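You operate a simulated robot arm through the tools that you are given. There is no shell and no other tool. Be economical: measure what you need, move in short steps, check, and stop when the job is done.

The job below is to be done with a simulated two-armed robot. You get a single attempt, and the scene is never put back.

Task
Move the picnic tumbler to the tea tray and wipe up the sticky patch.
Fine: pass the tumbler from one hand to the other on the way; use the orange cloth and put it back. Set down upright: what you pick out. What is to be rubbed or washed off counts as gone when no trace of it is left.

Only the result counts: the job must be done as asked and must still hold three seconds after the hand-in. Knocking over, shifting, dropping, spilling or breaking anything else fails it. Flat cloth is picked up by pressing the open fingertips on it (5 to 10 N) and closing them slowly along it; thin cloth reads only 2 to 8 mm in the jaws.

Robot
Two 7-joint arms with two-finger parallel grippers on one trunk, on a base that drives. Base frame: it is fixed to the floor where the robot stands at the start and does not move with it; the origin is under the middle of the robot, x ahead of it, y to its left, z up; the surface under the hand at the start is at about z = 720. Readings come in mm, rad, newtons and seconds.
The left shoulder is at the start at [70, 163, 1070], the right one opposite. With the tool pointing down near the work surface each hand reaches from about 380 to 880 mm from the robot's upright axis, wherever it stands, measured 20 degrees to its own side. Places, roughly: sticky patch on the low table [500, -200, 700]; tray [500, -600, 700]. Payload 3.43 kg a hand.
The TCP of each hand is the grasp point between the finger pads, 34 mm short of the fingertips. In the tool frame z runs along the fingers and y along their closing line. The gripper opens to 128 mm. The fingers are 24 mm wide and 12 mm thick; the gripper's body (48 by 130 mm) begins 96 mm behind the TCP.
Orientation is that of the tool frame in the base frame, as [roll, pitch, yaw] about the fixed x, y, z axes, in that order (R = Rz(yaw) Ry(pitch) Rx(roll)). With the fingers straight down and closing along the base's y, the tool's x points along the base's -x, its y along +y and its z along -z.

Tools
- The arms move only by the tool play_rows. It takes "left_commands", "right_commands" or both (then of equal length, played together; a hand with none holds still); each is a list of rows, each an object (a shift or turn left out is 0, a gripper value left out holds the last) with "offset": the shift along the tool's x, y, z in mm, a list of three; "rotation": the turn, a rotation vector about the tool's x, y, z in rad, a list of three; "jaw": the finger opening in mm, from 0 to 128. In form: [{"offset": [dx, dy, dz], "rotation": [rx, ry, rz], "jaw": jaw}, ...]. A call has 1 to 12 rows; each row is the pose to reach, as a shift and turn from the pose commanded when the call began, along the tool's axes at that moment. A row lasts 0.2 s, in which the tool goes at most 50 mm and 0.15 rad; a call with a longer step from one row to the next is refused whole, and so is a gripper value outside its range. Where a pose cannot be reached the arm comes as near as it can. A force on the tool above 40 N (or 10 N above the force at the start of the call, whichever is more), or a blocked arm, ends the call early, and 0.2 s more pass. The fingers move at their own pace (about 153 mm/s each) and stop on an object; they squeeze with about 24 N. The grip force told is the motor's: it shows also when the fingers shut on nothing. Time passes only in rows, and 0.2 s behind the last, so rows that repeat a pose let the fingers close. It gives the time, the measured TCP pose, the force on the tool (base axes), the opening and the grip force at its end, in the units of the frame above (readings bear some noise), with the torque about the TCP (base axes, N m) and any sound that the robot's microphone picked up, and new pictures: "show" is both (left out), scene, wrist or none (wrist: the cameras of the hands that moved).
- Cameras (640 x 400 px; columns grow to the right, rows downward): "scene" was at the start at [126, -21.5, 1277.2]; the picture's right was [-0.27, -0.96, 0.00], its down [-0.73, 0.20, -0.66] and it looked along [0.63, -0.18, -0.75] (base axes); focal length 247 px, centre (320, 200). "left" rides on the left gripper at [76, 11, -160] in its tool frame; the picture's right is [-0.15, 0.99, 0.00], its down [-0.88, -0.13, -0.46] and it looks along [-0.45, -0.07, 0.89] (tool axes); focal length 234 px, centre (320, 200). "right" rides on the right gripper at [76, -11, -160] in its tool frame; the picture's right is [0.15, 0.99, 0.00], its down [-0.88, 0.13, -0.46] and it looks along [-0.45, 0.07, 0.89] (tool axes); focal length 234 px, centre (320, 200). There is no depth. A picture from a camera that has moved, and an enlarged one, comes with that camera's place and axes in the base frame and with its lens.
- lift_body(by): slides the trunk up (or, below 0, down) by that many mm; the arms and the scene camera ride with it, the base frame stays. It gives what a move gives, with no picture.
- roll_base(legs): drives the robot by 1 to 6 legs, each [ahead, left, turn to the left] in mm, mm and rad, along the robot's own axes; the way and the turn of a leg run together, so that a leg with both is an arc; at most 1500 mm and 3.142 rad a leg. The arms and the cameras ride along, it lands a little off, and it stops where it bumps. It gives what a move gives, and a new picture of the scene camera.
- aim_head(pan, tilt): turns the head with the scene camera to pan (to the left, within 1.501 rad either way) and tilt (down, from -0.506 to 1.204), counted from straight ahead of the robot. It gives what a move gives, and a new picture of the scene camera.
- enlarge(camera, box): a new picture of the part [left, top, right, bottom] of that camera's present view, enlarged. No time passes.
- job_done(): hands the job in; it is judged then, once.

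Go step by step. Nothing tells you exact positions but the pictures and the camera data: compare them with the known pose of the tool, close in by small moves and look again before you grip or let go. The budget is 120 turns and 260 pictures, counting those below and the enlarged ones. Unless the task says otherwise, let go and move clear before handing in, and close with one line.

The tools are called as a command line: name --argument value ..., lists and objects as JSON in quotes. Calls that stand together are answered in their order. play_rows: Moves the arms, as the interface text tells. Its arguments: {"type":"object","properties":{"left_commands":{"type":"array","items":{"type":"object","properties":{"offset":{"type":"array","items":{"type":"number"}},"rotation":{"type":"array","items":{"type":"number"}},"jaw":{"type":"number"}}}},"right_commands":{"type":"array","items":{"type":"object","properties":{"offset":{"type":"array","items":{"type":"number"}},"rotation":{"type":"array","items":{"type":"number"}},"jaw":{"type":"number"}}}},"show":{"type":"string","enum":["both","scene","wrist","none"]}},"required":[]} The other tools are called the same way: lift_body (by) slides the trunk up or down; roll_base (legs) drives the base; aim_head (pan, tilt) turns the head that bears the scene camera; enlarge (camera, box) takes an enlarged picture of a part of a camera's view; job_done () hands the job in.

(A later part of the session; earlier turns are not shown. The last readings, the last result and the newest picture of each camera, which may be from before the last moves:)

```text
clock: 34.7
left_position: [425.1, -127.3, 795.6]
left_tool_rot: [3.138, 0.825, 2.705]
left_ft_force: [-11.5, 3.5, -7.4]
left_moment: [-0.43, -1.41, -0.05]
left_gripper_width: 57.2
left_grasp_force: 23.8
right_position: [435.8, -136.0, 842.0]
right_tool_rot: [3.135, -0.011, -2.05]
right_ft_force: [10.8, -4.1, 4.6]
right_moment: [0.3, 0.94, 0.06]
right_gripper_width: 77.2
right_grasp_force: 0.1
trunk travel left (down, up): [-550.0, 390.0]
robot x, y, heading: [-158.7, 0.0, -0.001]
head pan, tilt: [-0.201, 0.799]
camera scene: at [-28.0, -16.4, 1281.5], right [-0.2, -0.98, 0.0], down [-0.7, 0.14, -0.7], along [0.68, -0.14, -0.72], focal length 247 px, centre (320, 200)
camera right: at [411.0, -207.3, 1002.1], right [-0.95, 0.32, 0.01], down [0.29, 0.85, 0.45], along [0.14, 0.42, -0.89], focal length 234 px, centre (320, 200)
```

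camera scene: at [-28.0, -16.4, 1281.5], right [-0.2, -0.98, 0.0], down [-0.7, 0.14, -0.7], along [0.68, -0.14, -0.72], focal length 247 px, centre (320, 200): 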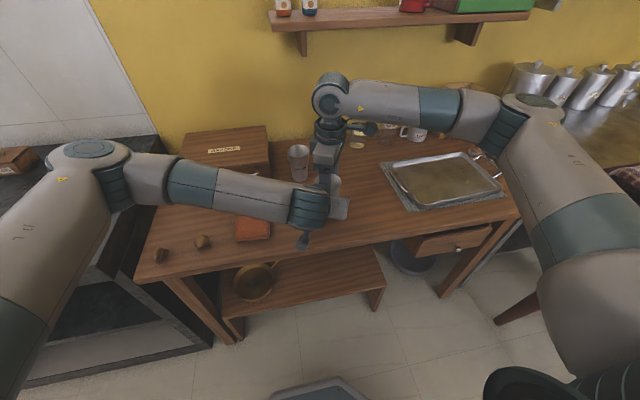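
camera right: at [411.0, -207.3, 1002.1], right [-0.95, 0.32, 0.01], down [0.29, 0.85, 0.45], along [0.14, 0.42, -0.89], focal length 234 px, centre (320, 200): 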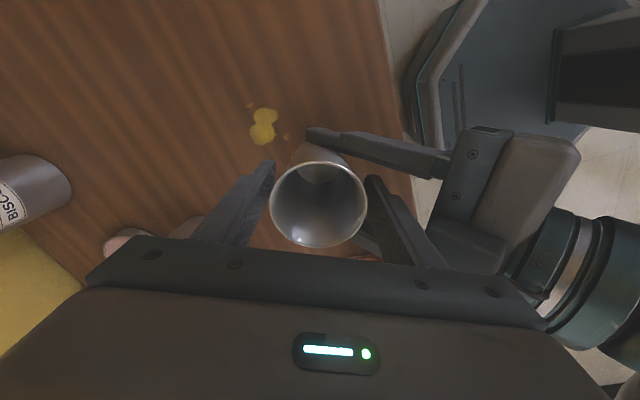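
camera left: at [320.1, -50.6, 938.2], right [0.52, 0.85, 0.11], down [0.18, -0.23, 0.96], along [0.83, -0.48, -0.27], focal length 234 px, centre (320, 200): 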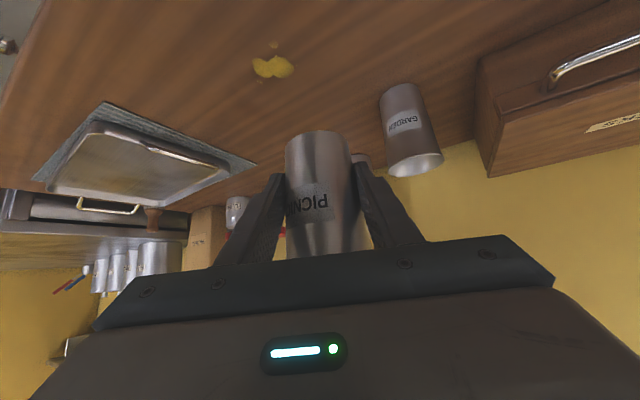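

The rear finger lightly touches the left palm; closing moves it away from the palm and onto the tumbler.

play_rows --right_commands '[{"jaw": 72}, {"jaw": 66}, {"jaw": 58}, {"jaw": 50}, {"jaw": 50}]' --show "wrist"

```text
clock: 35.9
left_position: [425.5, -127.6, 795.3]
left_tool_rot: [3.137, 0.826, 2.705]
left_ft_force: [-7.0, 6.5, 6.0]
left_moment: [-0.26, -0.46, -0.1]
left_gripper_width: 57.0
left_grasp_force: 23.5
right_position: [434.3, -136.3, 841.6]
right_tool_rot: [3.137, -0.012, -2.049]
right_ft_force: [5.6, -6.4, -6.4]
right_moment: [-0.12, 0.15, 0.09]
right_gripper_width: 65.5
right_grasp_force: 23.9
trunk travel left (down, up): [-550.0, 390.0]
robot x, y, heading: [-158.7, 1.0, -0.001]
head pan, tilt: [-0.201, 0.799]
camera right: at [410.9, -207.4, 1001.8], right [-0.95, 0.32, 0.01], down [0.29, 0.85, 0.45], along [0.14, 0.42, -0.9], focal length 234 px, centre (320, 200)
```

right: 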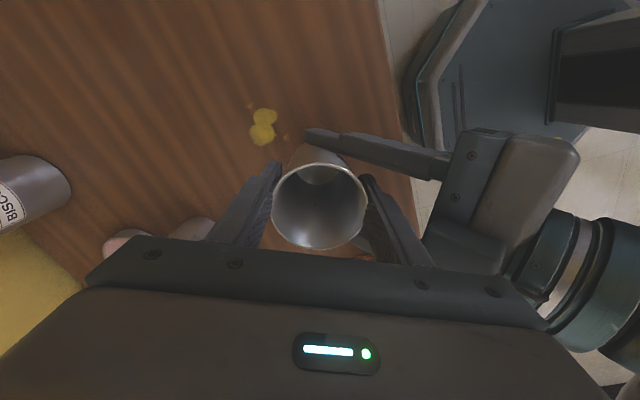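

Both hands hold it. Opening the left and backing it out along its own axis.

play_rows --left_commands '[{"jaw": 75}, {"jaw": 100}, {"jaw": 110}, {"offset": [0, 0, -20]}, {"offset": [0, 0, -50]}, {"offset": [0, 0, -90]}, {"offset": [0, 0, -130]}, {"offset": [0, 0, -130]}]'

```text
clock: 37.7
left_position: [338.2, -88.7, 883.4]
left_tool_rot: [3.139, 0.823, 2.707]
left_ft_force: [-0.2, -0.2, -0.9]
left_moment: [0.0, -0.01, 0.0]
left_gripper_width: 109.7
left_grasp_force: 0.0
right_position: [434.0, -135.8, 841.0]
right_tool_rot: [3.137, -0.013, -2.048]
right_ft_force: [-1.0, 0.1, 0.2]
right_moment: [0.02, 0.0, -0.02]
right_gripper_width: 64.8
right_grasp_force: 24.7
trunk travel left (down, up): [-550.0, 390.0]
robot x, y, heading: [-153.9, 1.0, -0.001]
head pan, tilt: [-0.201, 0.799]
camera scene: at [-27.4, -16.4, 1281.4], right [-0.2, -0.98, 0.0], down [-0.7, 0.14, -0.7], along [0.68, -0.14, -0.72], focal length 247 px, centre (320, 200)
camera left: at [188.8, -8.2, 936.1], right [0.5, 0.86, 0.11], down [0.18, -0.23, 0.96], along [0.84, -0.46, -0.27], focal length 234 px, centre (320, 200)
```

scene: 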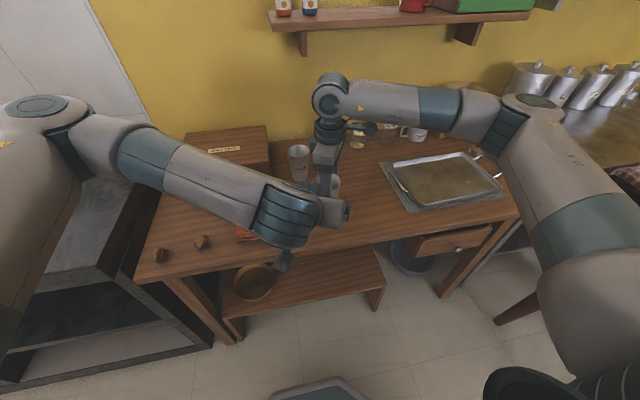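
left: 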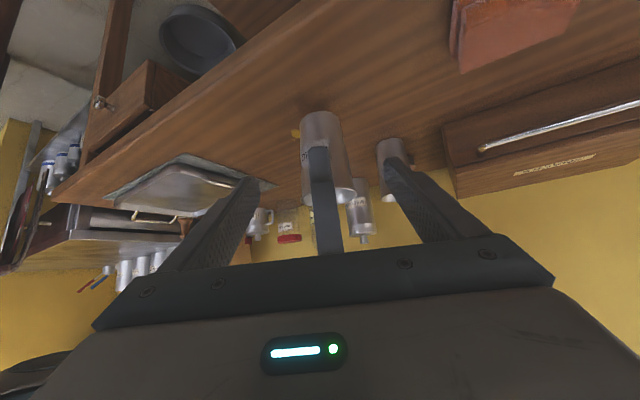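

The right hand holds the tumbler alone. I'll move the left arm aside and lift the tumbler with the right.

play_rows --left_commands '[{"offset": [1, 33, -30]}, {"offset": [2, 66, -60]}, {"offset": [2.6, 100, -91]}, {"offset": [2.6, 100, -91]}, {"offset": [2.6, 100, -91]}]' --right_commands '[{"offset": [0, 0, -10]}, {"offset": [0, 0, -30]}, {"offset": [0, 0, -60]}, {"offset": [0, 0, -90]}, {"offset": [0, 0, -90]}]' --show "none"

play_rows --right_commands '[{"offset": [35, -25, 0], "rotation": [0, 0, 0.109]}, {"offset": [69, -51, 0], "rotation": [0, 0, 0.218]}, {"offset": [104, -76, 0], "rotation": [0, 0, 0.327]}, {"offset": [138, -101, 0], "rotation": [0, 0, 0.436]}, {"offset": [173, -127, 0], "rotation": [0, 0, 0.545]}, {"offset": [208, -152, 0], "rotation": [0, 0, 0.654]}, {"offset": [242, -177, 0], "rotation": [0, 0, 0.763]}, {"offset": [277, -202, 0], "rotation": [0, 0, 0.872]}, {"offset": [311, -228, 0], "rotation": [0, 0, 0.981]}, {"offset": [346, -253, 0], "rotation": [0, 0, 1.09]}, {"offset": [346, -253, 0], "rotation": [0, 0, 1.09]}]'

```text
clock: 38.9
left_position: [342.4, 19.9, 948.5]
left_tool_rot: [3.138, 0.825, 2.705]
left_ft_force: [-0.4, 0.4, -0.5]
left_moment: [0.01, -0.01, 0.01]
left_gripper_width: 109.9
left_grasp_force: 0.0
left hand out of reach, approached as far as the arm can: row 2, 3, 4, 5
right_position: [435.2, -135.1, 933.4]
right_tool_rot: [3.137, -0.013, -2.046]
right_ft_force: [-0.8, 0.8, -0.8]
right_moment: [-0.05, 0.0, 0.01]
right_gripper_width: 64.8
right_grasp_force: 24.2
trunk travel left (down, up): [-550.0, 390.0]
robot x, y, heading: [-159.4, -0.9, -0.003]
head pan, tilt: [-0.201, 0.799]
```

```text
clock: 41.3
left_position: [342.6, 20.0, 948.8]
left_tool_rot: [3.137, 0.824, 2.703]
left_ft_force: [0.5, 0.6, 0.2]
left_moment: [-0.02, -0.02, -0.04]
left_gripper_width: 109.8
left_grasp_force: 0.0
right_position: [501.8, -559.4, 936.0]
right_tool_rot: [-3.133, -0.008, -3.138]
right_ft_force: [-0.3, -0.8, -0.3]
right_moment: [0.0, 0.02, 0.01]
right_gripper_width: 64.3
right_grasp_force: 23.7
trunk travel left (down, up): [-550.0, 390.0]
robot x, y, heading: [-160.0, -1.7, -0.002]
head pan, tilt: [-0.201, 0.799]
camera scene: at [-28.0, -16.0, 1281.5], right [-0.2, -0.98, 0.0], down [-0.7, 0.14, -0.7], along [0.68, -0.14, -0.72], focal length 247 px, centre (320, 200)
camera right: at [427.5, -569.1, 1095.2], right [-0.15, 0.99, -0.01], down [0.88, 0.14, 0.45], along [0.44, 0.06, -0.89], focal length 234 px, centre (320, 200)
```

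scene: 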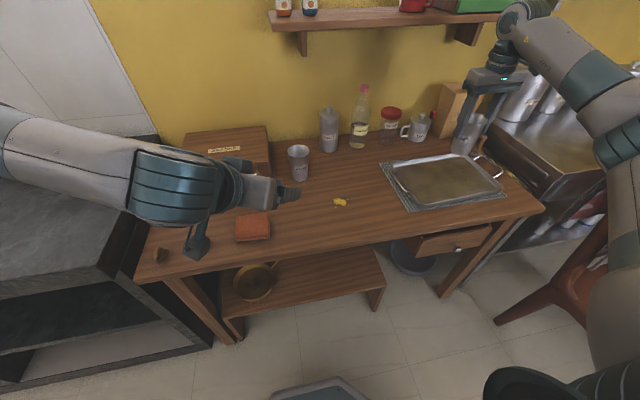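
right: 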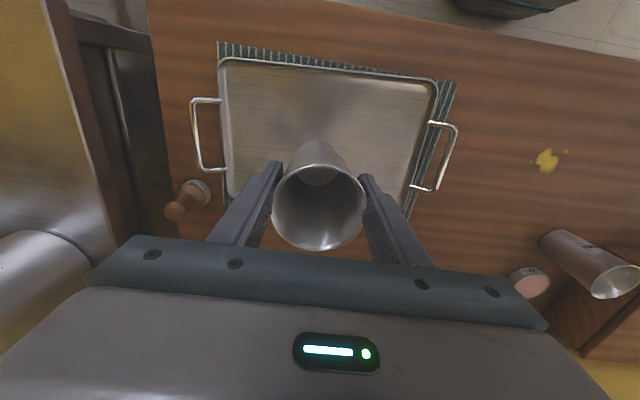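

The tumbler is above the tray's middle, base at about z 835. Lowering most of the way.

play_rows --right_commands '[{"offset": [0, 0, 25]}, {"offset": [0, 0, 50]}, {"offset": [0, 0, 75]}, {"offset": [0, 0, 95]}, {"offset": [0, 0, 103]}, {"offset": [0, 0, 106]}, {"offset": [0, 0, 106]}]'

```text
clock: 42.9
left_position: [341.7, 19.2, 949.1]
left_tool_rot: [3.138, 0.824, 2.706]
left_ft_force: [0.1, -0.7, -0.2]
left_moment: [0.02, 0.01, -0.02]
left_gripper_width: 110.0
left_grasp_force: 0.1
right_position: [500.0, -560.1, 828.4]
right_tool_rot: [-3.134, -0.01, -3.138]
right_ft_force: [-0.4, -0.2, -2.5]
right_moment: [0.05, -0.01, 0.0]
right_gripper_width: 64.2
right_grasp_force: 23.6
trunk travel left (down, up): [-550.0, 390.0]
robot x, y, heading: [-162.0, 0.6, -0.0]
head pan, tilt: [-0.201, 0.799]
camera scene: at [-28.0, -16.5, 1281.5], right [-0.2, -0.98, 0.0], down [-0.7, 0.14, -0.7], along [0.68, -0.14, -0.72], focal length 247 px, centre (320, 200)
camera right: at [425.8, -570.7, 989.2], right [-0.15, 0.99, -0.01], down [0.88, 0.14, 0.45], along [0.44, 0.06, -0.9], focal length 234 px, centre (320, 200)
```

scene: 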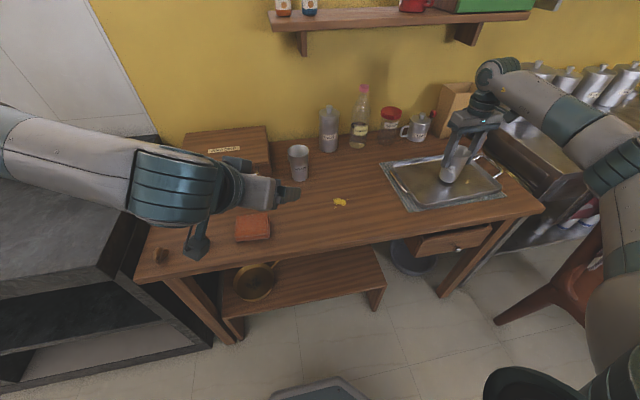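
right: 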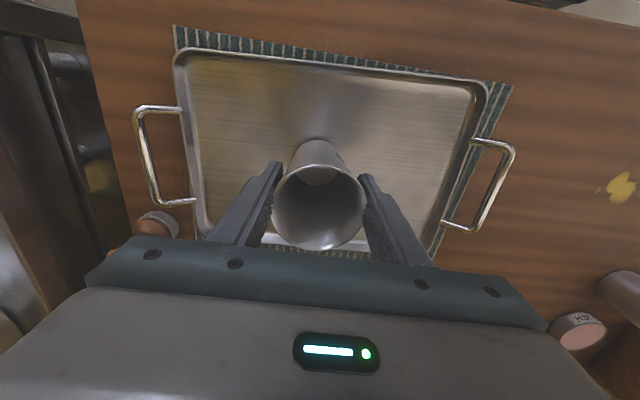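

Nearly down; feeling for the tray in small steps.

play_rows --right_commands '[{"offset": [0, 0, 2]}, {"offset": [0, 0, 4]}, {"offset": [0, 0, 6]}, {"offset": [0, 0, 6]}]' --show "none"

```text
clock: 43.9
left_position: [342.0, 19.4, 948.1]
left_tool_rot: [3.137, 0.824, 2.705]
left_ft_force: [0.4, 0.8, -0.8]
left_moment: [-0.01, 0.01, 0.0]
left_gripper_width: 110.1
left_grasp_force: 0.1
right_position: [500.7, -559.6, 823.5]
right_tool_rot: [-3.135, -0.012, -3.138]
right_ft_force: [-0.9, 0.1, -0.3]
right_moment: [0.04, 0.0, 0.0]
right_gripper_width: 64.3
right_grasp_force: 23.8
trunk travel left (down, up): [-550.0, 390.0]
robot x, y, heading: [-157.6, 0.8, -0.003]
head pan, tilt: [-0.201, 0.799]
```

play_rows --right_commands '[{"offset": [0, 0, 1.5]}, {"offset": [0, 0, 3]}, {"offset": [0, 0, 4.5]}, {"offset": [0, 0, 4.5]}]' --show "none"

```text
clock: 44.9
left_position: [341.6, 19.2, 948.2]
left_tool_rot: [3.139, 0.825, 2.704]
left_ft_force: [0.5, -0.6, 0.7]
left_moment: [-0.03, -0.02, -0.03]
left_gripper_width: 110.0
left_grasp_force: 0.0
right_position: [501.4, -560.1, 820.0]
right_tool_rot: [-3.134, -0.008, -3.137]
right_ft_force: [0.2, -1.2, 7.0]
right_moment: [0.04, -0.1, -0.01]
right_gripper_width: 64.3
right_grasp_force: 24.0
trunk travel left (down, up): [-550.0, 390.0]
robot x, y, heading: [-158.0, -0.3, -0.0]
head pan, tilt: [-0.201, 0.799]
```

Contact (7 N). Releasing and rising.

play_rows --right_commands '[{"jaw": 70}, {"jaw": 80}, {"jaw": 92}, {"jaw": 92}, {"offset": [0, 0, -20]}, {"offset": [0, 0, -50]}, {"offset": [0, 0, -90]}, {"offset": [0, 0, -130]}, {"offset": [0, 0, -170]}]'

```text
clock: 46.9
left_position: [342.3, 20.3, 948.5]
left_tool_rot: [3.138, 0.825, 2.703]
left_ft_force: [-0.1, 0.8, -0.1]
left_moment: [0.02, -0.01, -0.01]
left_gripper_width: 110.1
left_grasp_force: 0.0
right_position: [500.0, -556.5, 989.7]
right_tool_rot: [-3.133, -0.012, -3.139]
right_ft_force: [-0.2, -0.4, 0.1]
right_moment: [0.0, 0.0, 0.01]
right_gripper_width: 92.1
right_grasp_force: 0.1
trunk travel left (down, up): [-550.0, 390.0]
robot x, y, heading: [-160.6, -1.3, 0.003]
head pan, tilt: [-0.201, 0.799]
camera scene: at [-28.9, -15.4, 1281.6], right [-0.2, -0.98, 0.0], down [-0.7, 0.14, -0.7], along [0.68, -0.14, -0.72], focal length 247 px, centre (320, 200)
camera right: at [426.7, -566.4, 1148.9], right [-0.15, 0.99, -0.01], down [0.88, 0.14, 0.45], along [0.44, 0.06, -0.9], focal length 234 px, centre (320, 200)
```

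scene: 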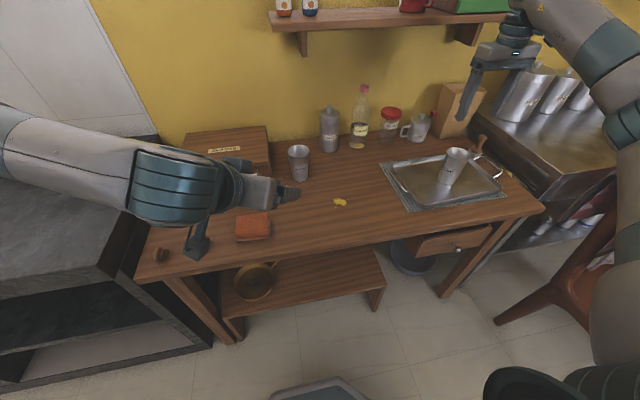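
right: 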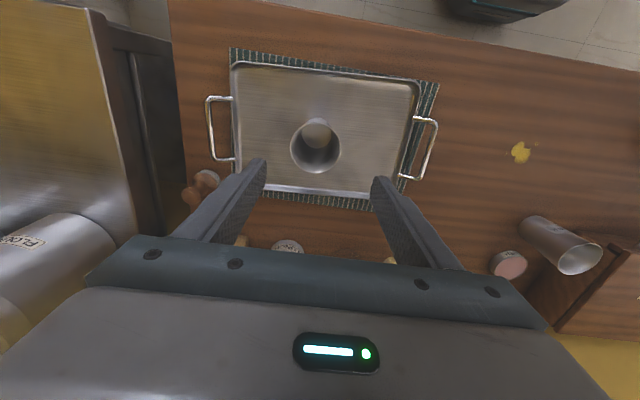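

The tumbler stands upright on the tray. Now the left hand goes tool-down for the cloth.

play_rows --left_commands '[{"rotation": [0, 0.14, 0]}, {"rotation": [0, 0.28, 0]}, {"rotation": [0, 0.42, 0]}, {"rotation": [0, 0.56, 0]}, {"rotation": [0, 0.7, 0]}, {"rotation": [0, 0.825, 0]}, {"rotation": [0, 0.825, 0]}]' --show "none"

play_rows --left_commands '[{"offset": [-25, 5, 0], "rotation": [0, 0, -0.14]}, {"offset": [-50, 10, 0], "rotation": [0, 0, -0.28]}, {"offset": [-75, 15, 0], "rotation": [0, 0, -0.42]}, {"offset": [-75, 15, 0], "rotation": [0, 0, -0.437]}, {"offset": [-75, 15, 0], "rotation": [0, 0, -0.437]}]'

```text
clock: 48.5
left_position: [342.3, 18.1, 950.0]
left_tool_rot: [3.14, -0.003, 2.709]
left_ft_force: [-0.4, -0.9, -0.7]
left_moment: [0.03, -0.02, 0.01]
left_gripper_width: 110.2
left_grasp_force: 0.0
right_position: [501.7, -556.0, 987.4]
right_tool_rot: [-3.134, -0.01, -3.138]
right_ft_force: [0.2, 0.2, 0.4]
right_moment: [-0.01, 0.0, 0.0]
right_gripper_width: 92.2
right_grasp_force: 0.1
trunk travel left (down, up): [-550.0, 390.0]
robot x, y, heading: [-154.9, 0.6, -0.005]
head pan, tilt: [-0.201, 0.799]
```

```text
clock: 49.7
left_position: [414.6, 0.8, 949.1]
left_tool_rot: [3.139, 0.001, -3.136]
left_ft_force: [-1.5, -0.9, 0.1]
left_moment: [-0.03, -0.03, -0.01]
left_gripper_width: 109.8
left_grasp_force: 0.1
right_position: [502.5, -557.3, 987.3]
right_tool_rot: [-3.134, -0.011, -3.138]
right_ft_force: [-0.3, 0.2, -0.7]
right_moment: [0.0, -0.01, 0.03]
right_gripper_width: 92.3
right_grasp_force: 0.0
trunk travel left (down, up): [-550.0, 390.0]
robot x, y, heading: [-159.6, 1.2, -0.005]
head pan, tilt: [-0.201, 0.799]
camera scene: at [-27.9, -16.7, 1281.5], right [-0.2, -0.98, 0.0], down [-0.7, 0.14, -0.7], along [0.68, -0.14, -0.72], focal length 247 px, centre (320, 200)
camera left: at [338.2, 10.0, 1107.0], right [0.14, 0.99, 0.0], down [0.88, -0.13, 0.46], along [0.45, -0.06, -0.89], focal length 234 px, centre (320, 200)
```

scene: 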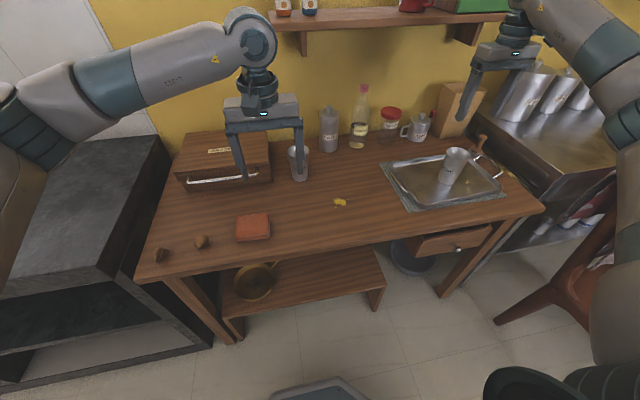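
left: 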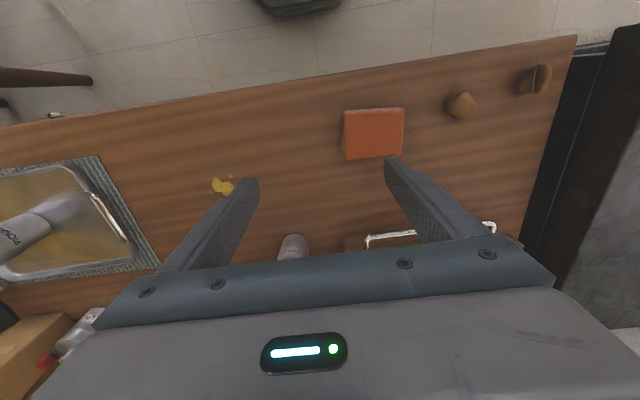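

enlarge --camera "left" --box '[320, 85, 430, 180]'

enlarge --camera "scene" --box '[210, 190, 350, 260]'

```text
4.21 times, centred on (375, 132) of left
camera zoom: at [338.2, 10.0, 1107.0], right [0.14, 0.99, 0.0], down [0.88, -0.13, 0.46], along [0.45, -0.06, -0.89], focal length 986 px, centre (88, 484)
```

zoom: 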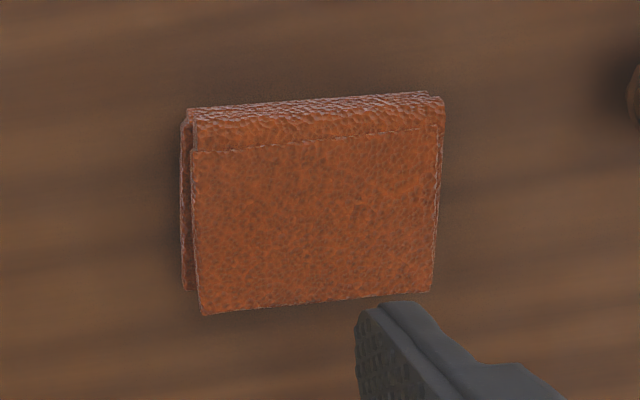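

```text
4.57 times, centred on (280, 225) of scene
camera zoom: at [-27.9, -16.7, 1281.5], right [-0.2, -0.98, 0.0], down [-0.7, 0.14, -0.7], along [0.68, -0.14, -0.72], focal length 1130 px, centre (503, 86)
```

zoom: 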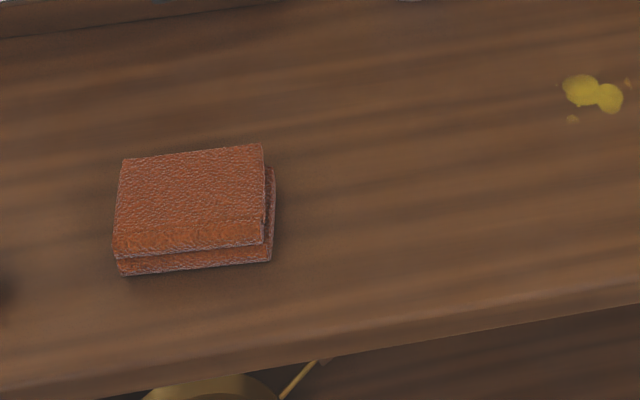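

It's a folded orange cloth about 88 × 72 × 20 mm centred near (426, 86), so I can straddle it and grip its sides. First I'll go above it and check.

play_rows --left_commands '[{"offset": [-3, 25, 35], "jaw": 128}, {"offset": [-6, 50, 70]}, {"offset": [-9, 70, 105]}, {"offset": [-11, 85, 140]}, {"offset": [-11, 85, 150]}, {"offset": [-11, 85, 150]}]'

```text
clock: 51.1
left_position: [427.0, 87.2, 797.7]
left_tool_rot: [3.14, 0.001, -3.138]
left_ft_force: [0.2, 0.0, 1.2]
left_moment: [-0.02, 0.0, 0.0]
left_gripper_width: 127.8
left_grasp_force: 0.0
right_position: [501.9, -557.1, 987.2]
right_tool_rot: [-3.134, -0.01, -3.14]
right_ft_force: [-0.6, 0.9, 0.3]
right_moment: [0.0, 0.02, -0.02]
right_gripper_width: 91.9
right_grasp_force: 0.0
trunk travel left (down, up): [-550.0, 390.0]
robot x, y, heading: [-157.9, 1.4, -0.002]
head pan, tilt: [-0.201, 0.799]
camera scene: at [-28.0, -16.1, 1281.5], right [-0.2, -0.98, 0.0], down [-0.7, 0.14, -0.7], along [0.68, -0.14, -0.72], focal length 247 px, centre (320, 200)
camera left: at [349.5, 97.3, 956.2], right [0.14, 0.99, 0.0], down [0.88, -0.13, 0.46], along [0.45, -0.06, -0.89], focal length 234 px, centre (320, 200)
```

scene: 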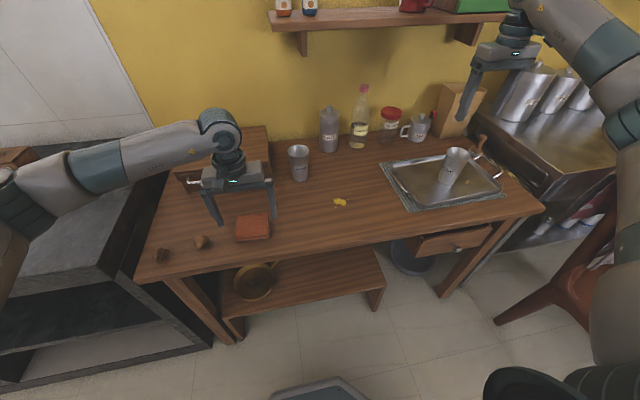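
left: 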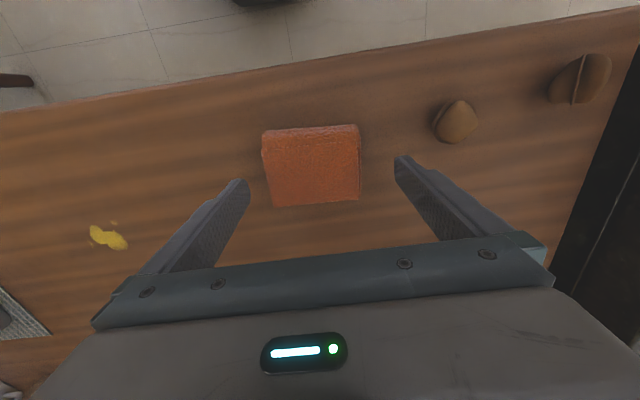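

Shift 6 mm to the right and go down so the tips straddle the cloth just above the table.

play_rows --left_commands '[{"offset": [0, -6, 12]}, {"offset": [0, -6, 24]}, {"offset": [0, -6, 34]}, {"offset": [0, -6, 40]}, {"offset": [0, -6, 43]}, {"offset": [0, -6, 43]}]'

```text
clock: 52.5
left_position: [426.8, 79.9, 756.2]
left_tool_rot: [3.139, 0.002, -3.138]
left_ft_force: [0.4, -0.1, -0.1]
left_moment: [0.03, 0.0, -0.01]
left_gripper_width: 127.9
left_grasp_force: 0.0
right_position: [502.0, -556.8, 987.0]
right_tool_rot: [-3.135, -0.011, -3.139]
right_ft_force: [0.2, 0.3, 0.4]
right_moment: [-0.02, -0.01, 0.01]
right_gripper_width: 91.9
right_grasp_force: 0.1
trunk travel left (down, up): [-550.0, 390.0]
robot x, y, heading: [-157.2, -1.8, -0.0]
head pan, tilt: [-0.201, 0.799]
camera scene: at [-28.1, -16.5, 1281.5], right [-0.2, -0.98, 0.0], down [-0.7, 0.14, -0.7], along [0.68, -0.14, -0.72], focal length 247 px, centre (320, 200)
camera left: at [350.1, 89.9, 914.3], right [0.14, 0.99, 0.0], down [0.88, -0.13, 0.46], along [0.45, -0.06, -0.89], focal length 234 px, centre (320, 200)
```

scene: 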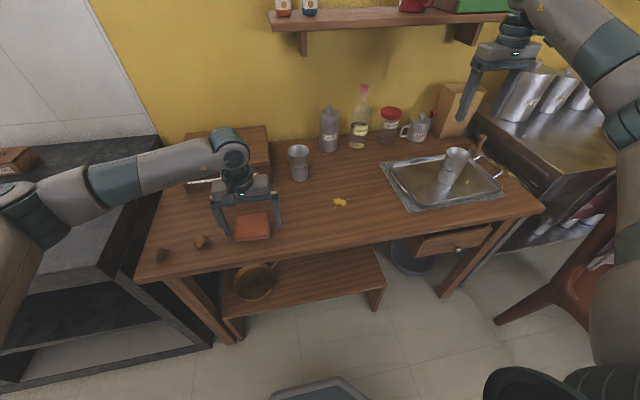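
left: 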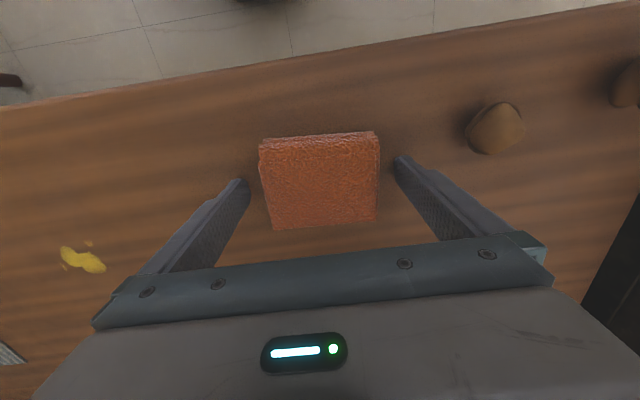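

Centred. Down 4 mm more and close slowly on the sides.

play_rows --left_commands '[{"offset": [0, 0, 4], "jaw": 115}, {"offset": [0, 0, 4], "jaw": 104}, {"offset": [0, 0, 4], "jaw": 96}, {"offset": [0, 0, 4], "jaw": 88}, {"offset": [0, 0, 4], "jaw": 80}, {"offset": [0, 0, 4], "jaw": 80}]' --show "wrist"

```text
clock: 53.9
left_position: [427.1, 78.4, 754.8]
left_tool_rot: [3.141, 0.006, -3.138]
left_ft_force: [4.6, -8.0, 23.3]
left_moment: [-1.54, 0.14, 0.18]
left_gripper_width: 92.9
left_grasp_force: 24.7
right_position: [500.8, -558.0, 988.3]
right_tool_rot: [-3.135, -0.009, -3.138]
right_ft_force: [0.9, 0.7, -0.3]
right_moment: [-0.01, -0.02, 0.0]
right_gripper_width: 92.2
right_grasp_force: 0.0
trunk travel left (down, up): [-550.0, 390.0]
robot x, y, heading: [-160.1, 0.4, -0.002]
head pan, tilt: [-0.201, 0.799]
camera left: at [349.1, 88.5, 912.5], right [0.14, 0.99, 0.0], down [0.88, -0.13, 0.46], along [0.46, -0.06, -0.89], focal length 234 px, centre (320, 200)
```

left: 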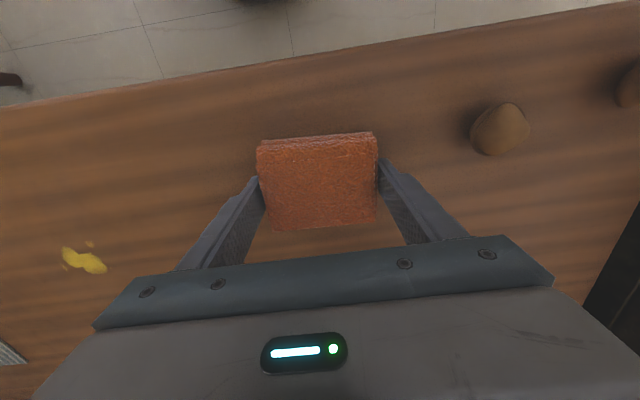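

The tips press on the table (surface at z≈720). I'll open, rise 6 mm and regrip so the cloth sticks out below the tips.

play_rows --left_commands '[{"jaw": 104}, {"offset": [0, 0, -5], "jaw": 104}, {"offset": [0, 0, -8], "jaw": 104}, {"offset": [0, 0, -8], "jaw": 94}, {"offset": [0, 0, -8], "jaw": 86}, {"offset": [0, 0, -8], "jaw": 80}, {"offset": [0, 0, -8], "jaw": 80}]' --show "none"

```text
clock: 55.5
left_position: [426.1, 79.9, 760.2]
left_tool_rot: [3.138, 0.002, -3.138]
left_ft_force: [-0.9, 1.0, 0.4]
left_moment: [-0.01, -0.01, 0.0]
left_gripper_width: 92.1
left_grasp_force: 24.1
right_position: [501.5, -556.7, 987.3]
right_tool_rot: [-3.135, -0.011, -3.138]
right_ft_force: [-1.1, 0.1, 0.6]
right_moment: [0.02, -0.01, 0.01]
right_gripper_width: 91.9
right_grasp_force: 0.1
trunk travel left (down, up): [-550.0, 390.0]
robot x, y, heading: [-160.5, 2.3, -0.006]
head pan, tilt: [-0.201, 0.799]
```

Gripped with no table contact (release pose to remember: 426, 80, 760). Lifting and checking.

play_rows --left_commands '[{"offset": [0, 0, -10]}, {"offset": [0, 0, -30]}, {"offset": [0, 0, -60]}, {"offset": [0, 0, -60]}]'

```text
clock: 56.5
left_position: [426.1, 80.2, 820.0]
left_tool_rot: [3.14, 0.001, -3.136]
left_ft_force: [0.2, 1.1, -1.4]
left_moment: [0.01, 0.02, -0.01]
left_gripper_width: 92.0
left_grasp_force: 24.8
right_position: [502.0, -557.3, 986.9]
right_tool_rot: [-3.135, -0.012, -3.138]
right_ft_force: [0.6, 0.1, -0.2]
right_moment: [0.01, -0.02, 0.01]
right_gripper_width: 92.1
right_grasp_force: 0.0
trunk travel left (down, up): [-550.0, 390.0]
robot x, y, heading: [-158.5, -1.7, -0.003]
head pan, tilt: [-0.201, 0.799]
camera scene: at [-27.7, -16.3, 1281.5], right [-0.2, -0.98, 0.0], down [-0.7, 0.14, -0.7], along [0.68, -0.14, -0.72], focal length 247 px, centre (320, 200)
camera left: at [350.3, 90.0, 979.0], right [0.14, 0.99, 0.0], down [0.88, -0.13, 0.46], along [0.45, -0.06, -0.89], focal length 234 px, centre (320, 200)
```

scene: 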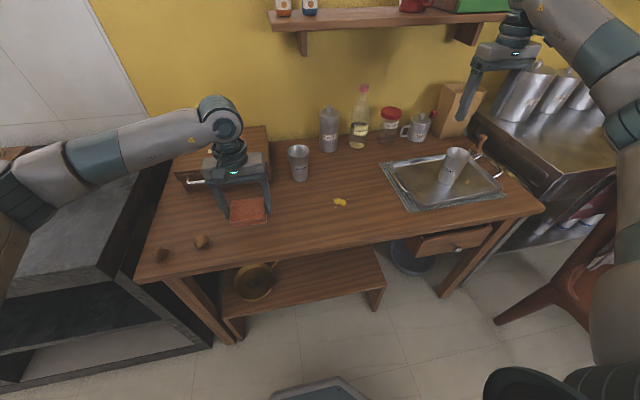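
left: 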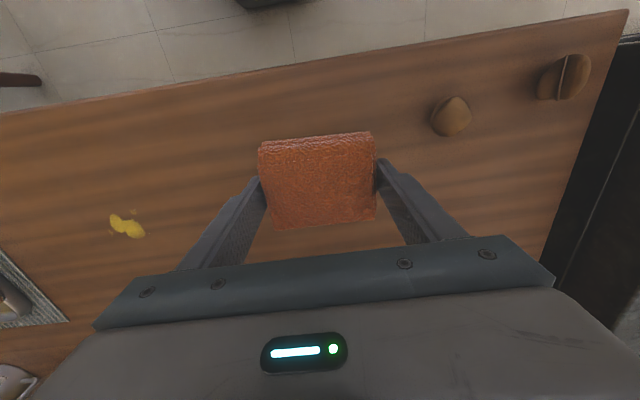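

The cloth came up as one pad. Carrying it over the patch at about (484, -187).

play_rows --left_commands '[{"offset": [-9, -42, 0]}, {"offset": [-18, -85, 0]}, {"offset": [-27, -128, 0]}, {"offset": [-37, -172, 0]}, {"offset": [-47, -218, 0]}, {"offset": [-58, -265, 10]}, {"offset": [-58, -265, 15]}, {"offset": [-58, -265, 15]}]'

```text
clock: 58.3
left_position: [487.3, -187.0, 803.4]
left_tool_rot: [3.139, 0.001, -3.137]
left_ft_force: [-0.3, 0.3, 0.2]
left_moment: [0.06, 0.01, -0.02]
left_gripper_width: 91.8
left_grasp_force: 24.1
right_position: [501.2, -558.5, 987.5]
right_tool_rot: [-3.132, -0.01, -3.136]
right_ft_force: [-0.3, -0.5, -0.4]
right_moment: [0.0, -0.02, -0.01]
right_gripper_width: 92.0
right_grasp_force: 0.1
trunk travel left (down, up): [-550.0, 390.0]
robot x, y, heading: [-156.6, 0.5, 0.003]
head pan, tilt: [-0.201, 0.799]
camera scene: at [-28.1, -17.3, 1281.5], right [-0.2, -0.98, 0.0], down [-0.7, 0.14, -0.7], along [0.68, -0.14, -0.72], focal length 247 px, centre (320, 200)
camera left: at [409.7, -176.5, 962.6], right [0.14, 0.99, 0.0], down [0.88, -0.13, 0.46], along [0.45, -0.06, -0.89], focal length 234 px, centre (320, 200)
```

scene: 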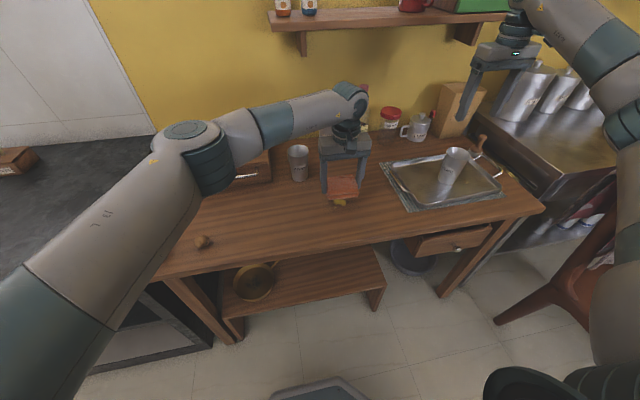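
left: 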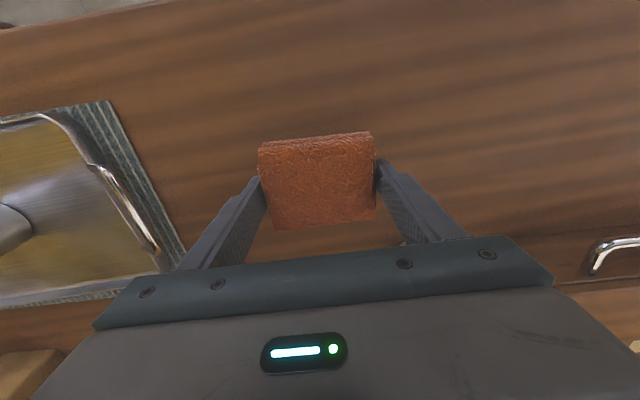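

Lowering the cloth onto the patch, then feeling for contact.

play_rows --left_commands '[{"offset": [0, 0, 20]}, {"offset": [0, 0, 36]}, {"offset": [0, 0, 41]}, {"offset": [0, 0, 43]}, {"offset": [0, 0, 44.5]}, {"offset": [0, 0, 44.5]}]' --show "none"

```text
clock: 59.7
left_position: [486.1, -186.1, 758.3]
left_tool_rot: [3.141, 0.003, -3.139]
left_ft_force: [-0.2, 0.0, 0.2]
left_moment: [0.04, -0.03, -0.01]
left_gripper_width: 91.9
left_grasp_force: 24.3
right_position: [502.6, -557.7, 987.1]
right_tool_rot: [-3.133, -0.012, -3.137]
right_ft_force: [-0.4, 0.4, 0.1]
right_moment: [0.01, 0.0, 0.01]
right_gripper_width: 92.4
right_grasp_force: 0.1
trunk travel left (down, up): [-550.0, 390.0]
robot x, y, heading: [-156.4, 0.7, -0.001]
head pan, tilt: [-0.201, 0.799]
```

play_rows --left_commands '[{"offset": [0, 0, 1]}, {"offset": [0, 0, 2]}, {"offset": [0, 0, 3]}, {"offset": [0, 0, 3]}]' --show "none"

```text
clock: 60.7
left_position: [486.1, -185.2, 758.6]
left_tool_rot: [3.14, 0.002, -3.138]
left_ft_force: [0.6, -0.3, 10.8]
left_moment: [-0.07, 0.33, -0.04]
left_gripper_width: 91.6
left_grasp_force: 23.7
right_position: [501.6, -556.4, 988.1]
right_tool_rot: [-3.134, -0.008, -3.136]
right_ft_force: [-0.7, -0.2, 0.3]
right_moment: [-0.01, 0.0, -0.02]
right_gripper_width: 91.9
right_grasp_force: 0.1
trunk travel left (down, up): [-550.0, 390.0]
robot x, y, heading: [-156.4, -0.1, -0.005]
head pan, tilt: [-0.201, 0.799]
```

Pressing with about 11 N; rubbing back and forth.

play_rows --left_commands '[{"offset": [0, 30, 0]}, {"offset": [0, 0, 0]}, {"offset": [0, -30, 0]}, {"offset": [15, 0, 0]}, {"offset": [15, 30, 0]}, {"offset": [15, -5, 0]}, {"offset": [15, -35, 0]}, {"offset": [-15, -30, 0]}, {"offset": [-15, 0, 0]}, {"offset": [-15, 30, 0]}, {"offset": [0, 0, 0]}, {"offset": [0, 0, 0]}]' --show "scene"

play_rows --left_commands '[{"offset": [30, 0, 0]}, {"offset": [0, 10, 0]}, {"offset": [-30, 10, 0]}, {"offset": [0, 20, 0]}, {"offset": [30, 20, 0]}, {"offset": [0, -10, 0]}, {"offset": [-30, -20, 0]}, {"offset": [0, -20, 0]}, {"offset": [30, -20, 0]}, {"offset": [0, -20, 0]}, {"offset": [0, 0, 0]}, {"offset": [0, 0, 0]}]' --show "none"

play_rows --left_commands '[{"offset": [0, 0, -20]}, {"offset": [0, 35, -50]}, {"offset": [0, 75, -50]}, {"offset": [0, 115, -50]}, {"offset": [0, 115, -50]}]'

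```text
clock: 63.3
left_position: [484.3, -181.1, 757.1]
left_tool_rot: [3.139, 0.003, -3.137]
left_ft_force: [4.6, 7.8, 18.4]
left_moment: [0.52, -0.24, 0.03]
left_gripper_width: 91.2
left_grasp_force: 24.1
right_position: [501.0, -554.4, 989.8]
right_tool_rot: [-3.133, -0.01, -3.136]
right_ft_force: [-0.2, 0.1, 1.6]
right_moment: [-0.03, 0.02, 0.03]
right_gripper_width: 92.0
right_grasp_force: 0.1
trunk travel left (down, up): [-550.0, 390.0]
robot x, y, heading: [-158.8, 5.1, 0.001]
head pan, tilt: [-0.201, 0.799]
camera scene: at [-29.2, -14.2, 1281.7], right [-0.2, -0.98, 0.0], down [-0.7, 0.14, -0.7], along [0.68, -0.14, -0.72], focal length 247 px, centre (320, 200)
```

scene: 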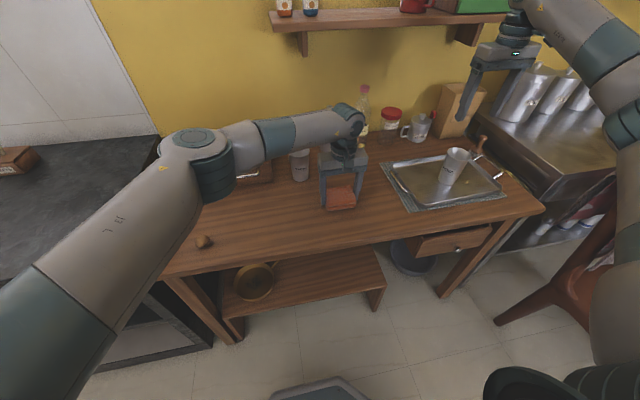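

```text
clock: 65.9
left_position: [484.4, -185.6, 757.8]
left_tool_rot: [3.138, 0.004, -3.138]
left_ft_force: [-0.4, 0.1, 11.5]
left_moment: [-0.6, 0.08, -0.05]
left_gripper_width: 91.1
left_grasp_force: 23.8
right_position: [500.7, -558.7, 987.7]
right_tool_rot: [-3.135, -0.008, -3.137]
right_ft_force: [-0.1, 0.4, 0.3]
right_moment: [-0.02, -0.02, -0.01]
right_gripper_width: 91.9
right_grasp_force: 0.1
trunk travel left (down, up): [-550.0, 390.0]
robot x, y, heading: [-159.1, -1.2, -0.004]
head pan, tilt: [-0.201, 0.799]
```

```text
clock: 67.1
left_position: [485.6, -70.6, 806.3]
left_tool_rot: [3.138, -0.002, -3.138]
left_ft_force: [-0.2, -0.4, -0.5]
left_moment: [0.02, 0.01, -0.03]
left_gripper_width: 91.1
left_grasp_force: 24.2
right_position: [502.4, -557.7, 987.5]
right_tool_rot: [-3.135, -0.012, -3.136]
right_ft_force: [-0.4, -0.1, -0.7]
right_moment: [0.0, 0.02, -0.01]
right_gripper_width: 92.1
right_grasp_force: 0.1
trunk travel left (down, up): [-550.0, 390.0]
robot x, y, heading: [-156.3, 4.2, -0.002]
head pan, tilt: [-0.201, 0.799]
camera scene: at [-27.9, -17.7, 1281.5], right [-0.2, -0.98, 0.0], down [-0.7, 0.14, -0.7], along [0.68, -0.14, -0.72], focal length 247 px, centre (320, 200)
camera left: at [408.3, -61.0, 964.3], right [0.14, 0.99, 0.0], down [0.88, -0.13, 0.46], along [0.45, -0.06, -0.89], focal length 234 px, centre (320, 200)
```

scene: 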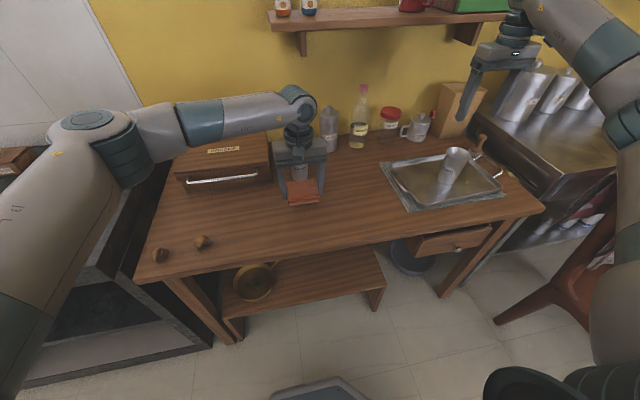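
left: 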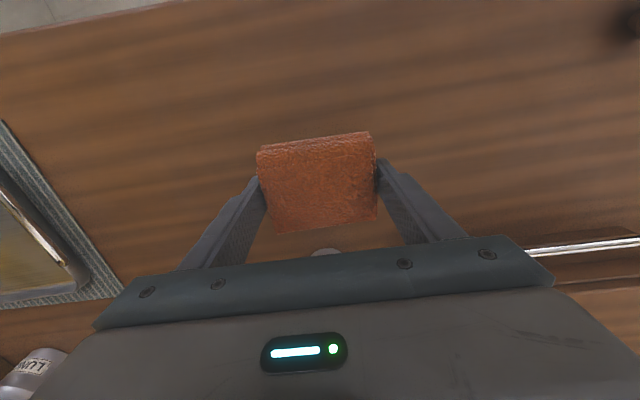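

The patch looks gone; checking closely.

enlarge --camera "scene" --box '[300, 175, 390, 235]'

enlarge --camera "left" --box '[60, 80, 270, 270]'

enlarge --camera "right" --box '[400, 80, 640, 230]'

```text
6.67 times, centred on (345, 205) of scene
camera zoom: at [-27.9, -17.7, 1281.5], right [-0.2, -0.98, 0.0], down [-0.7, 0.14, -0.7], along [0.68, -0.14, -0.72], focal length 1648 px, centre (153, 167)
```

zoom: 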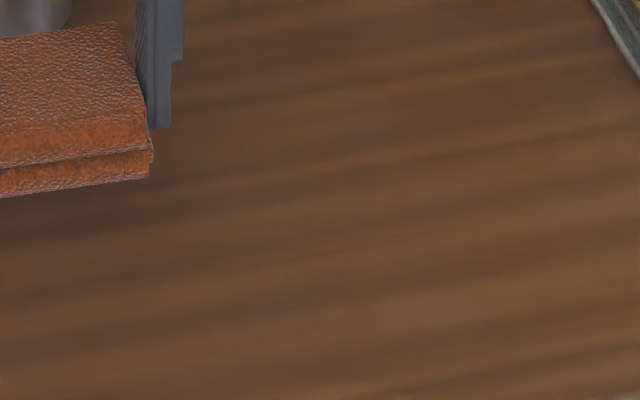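

```text
2.11 times, centred on (165, 175) of left
camera zoom: at [408.3, -61.0, 964.3], right [0.14, 0.99, 0.0], down [0.88, -0.13, 0.46], along [0.45, -0.06, -0.89], focal length 493 px, centre (646, 253)
```

zoom: 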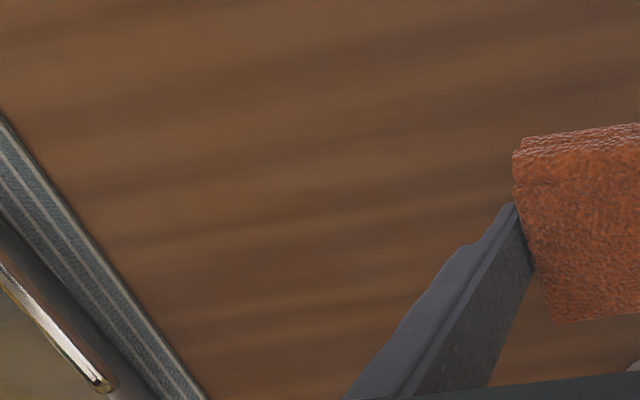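

```text
2.67 times, centred on (520, 155) of right
camera zoom: at [427.6, -568.4, 1147.0], right [-0.15, 0.99, -0.01], down [0.88, 0.14, 0.45], along [0.44, 0.06, -0.9], focal length 624 px, centre (-213, 320)
```

zoom: 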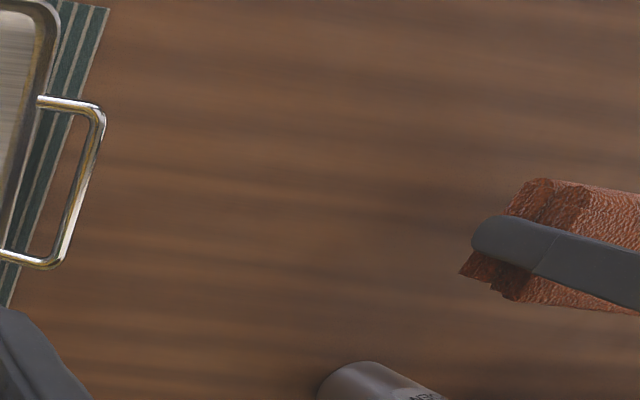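

No trace left. Returning the cloth to its original spot.

play_rows --left_commands '[{"offset": [15, 38, 0]}, {"offset": [30, 76, 0]}, {"offset": [45, 114, 0]}, {"offset": [59.5, 150.5, 0]}, {"offset": [59.5, 150.5, 20]}, {"offset": [59.5, 150.5, 38]}, {"offset": [59.5, 150.5, 44]}, {"offset": [59.5, 150.5, 46.5]}, {"offset": [59.5, 150.5, 46.5]}]'

```text
clock: 69.1
left_position: [425.5, 81.0, 762.7]
left_tool_rot: [3.139, 0.002, -3.139]
left_ft_force: [-0.2, -0.2, -0.4]
left_moment: [0.01, -0.01, -0.01]
left_gripper_width: 91.3
left_grasp_force: 24.1
right_position: [501.7, -557.2, 988.3]
right_tool_rot: [-3.135, -0.011, -3.139]
right_ft_force: [0.0, 0.2, -0.3]
right_moment: [0.01, 0.0, 0.0]
right_gripper_width: 92.2
right_grasp_force: 0.2
trunk travel left (down, up): [-550.0, 390.0]
robot x, y, heading: [-158.0, -2.9, -0.001]
head pan, tilt: [-0.201, 0.799]
camera scene: at [-28.1, -16.4, 1281.5], right [-0.2, -0.98, 0.0], down [-0.7, 0.14, -0.7], along [0.68, -0.14, -0.72], focal length 247 px, centre (320, 200)
camera left: at [348.6, 90.9, 921.4], right [0.14, 0.99, 0.0], down [0.88, -0.13, 0.46], along [0.45, -0.06, -0.89], focal length 234 px, centre (320, 200)
```

scene: 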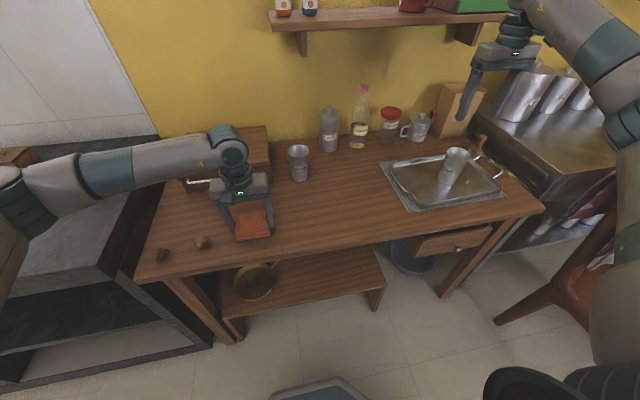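
left: 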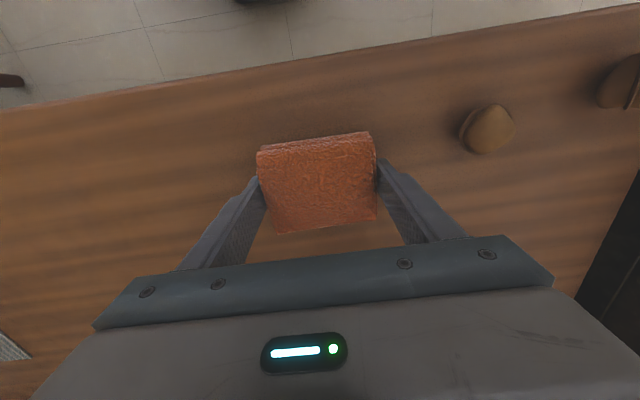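

Down the last few millimetres until contact.

play_rows --left_commands '[{"offset": [0, 0, 1.5]}, {"offset": [0, 0, 3]}, {"offset": [0, 0, 4.5]}, {"offset": [0, 0, 4.5]}]' --show "none"

```text
clock: 70.1
left_position: [425.6, 81.4, 757.7]
left_tool_rot: [3.138, 0.002, -3.139]
left_ft_force: [1.5, -0.1, 1.5]
left_moment: [-0.04, -0.07, 0.01]
left_gripper_width: 91.1
left_grasp_force: 24.1
right_position: [501.6, -557.6, 988.6]
right_tool_rot: [-3.134, -0.01, -3.139]
right_ft_force: [0.0, 0.6, 0.2]
right_moment: [0.03, 0.01, 0.03]
right_gripper_width: 92.0
right_grasp_force: 0.0
trunk travel left (down, up): [-550.0, 390.0]
robot x, y, heading: [-156.0, 2.1, 0.0]
head pan, tilt: [-0.201, 0.799]
```

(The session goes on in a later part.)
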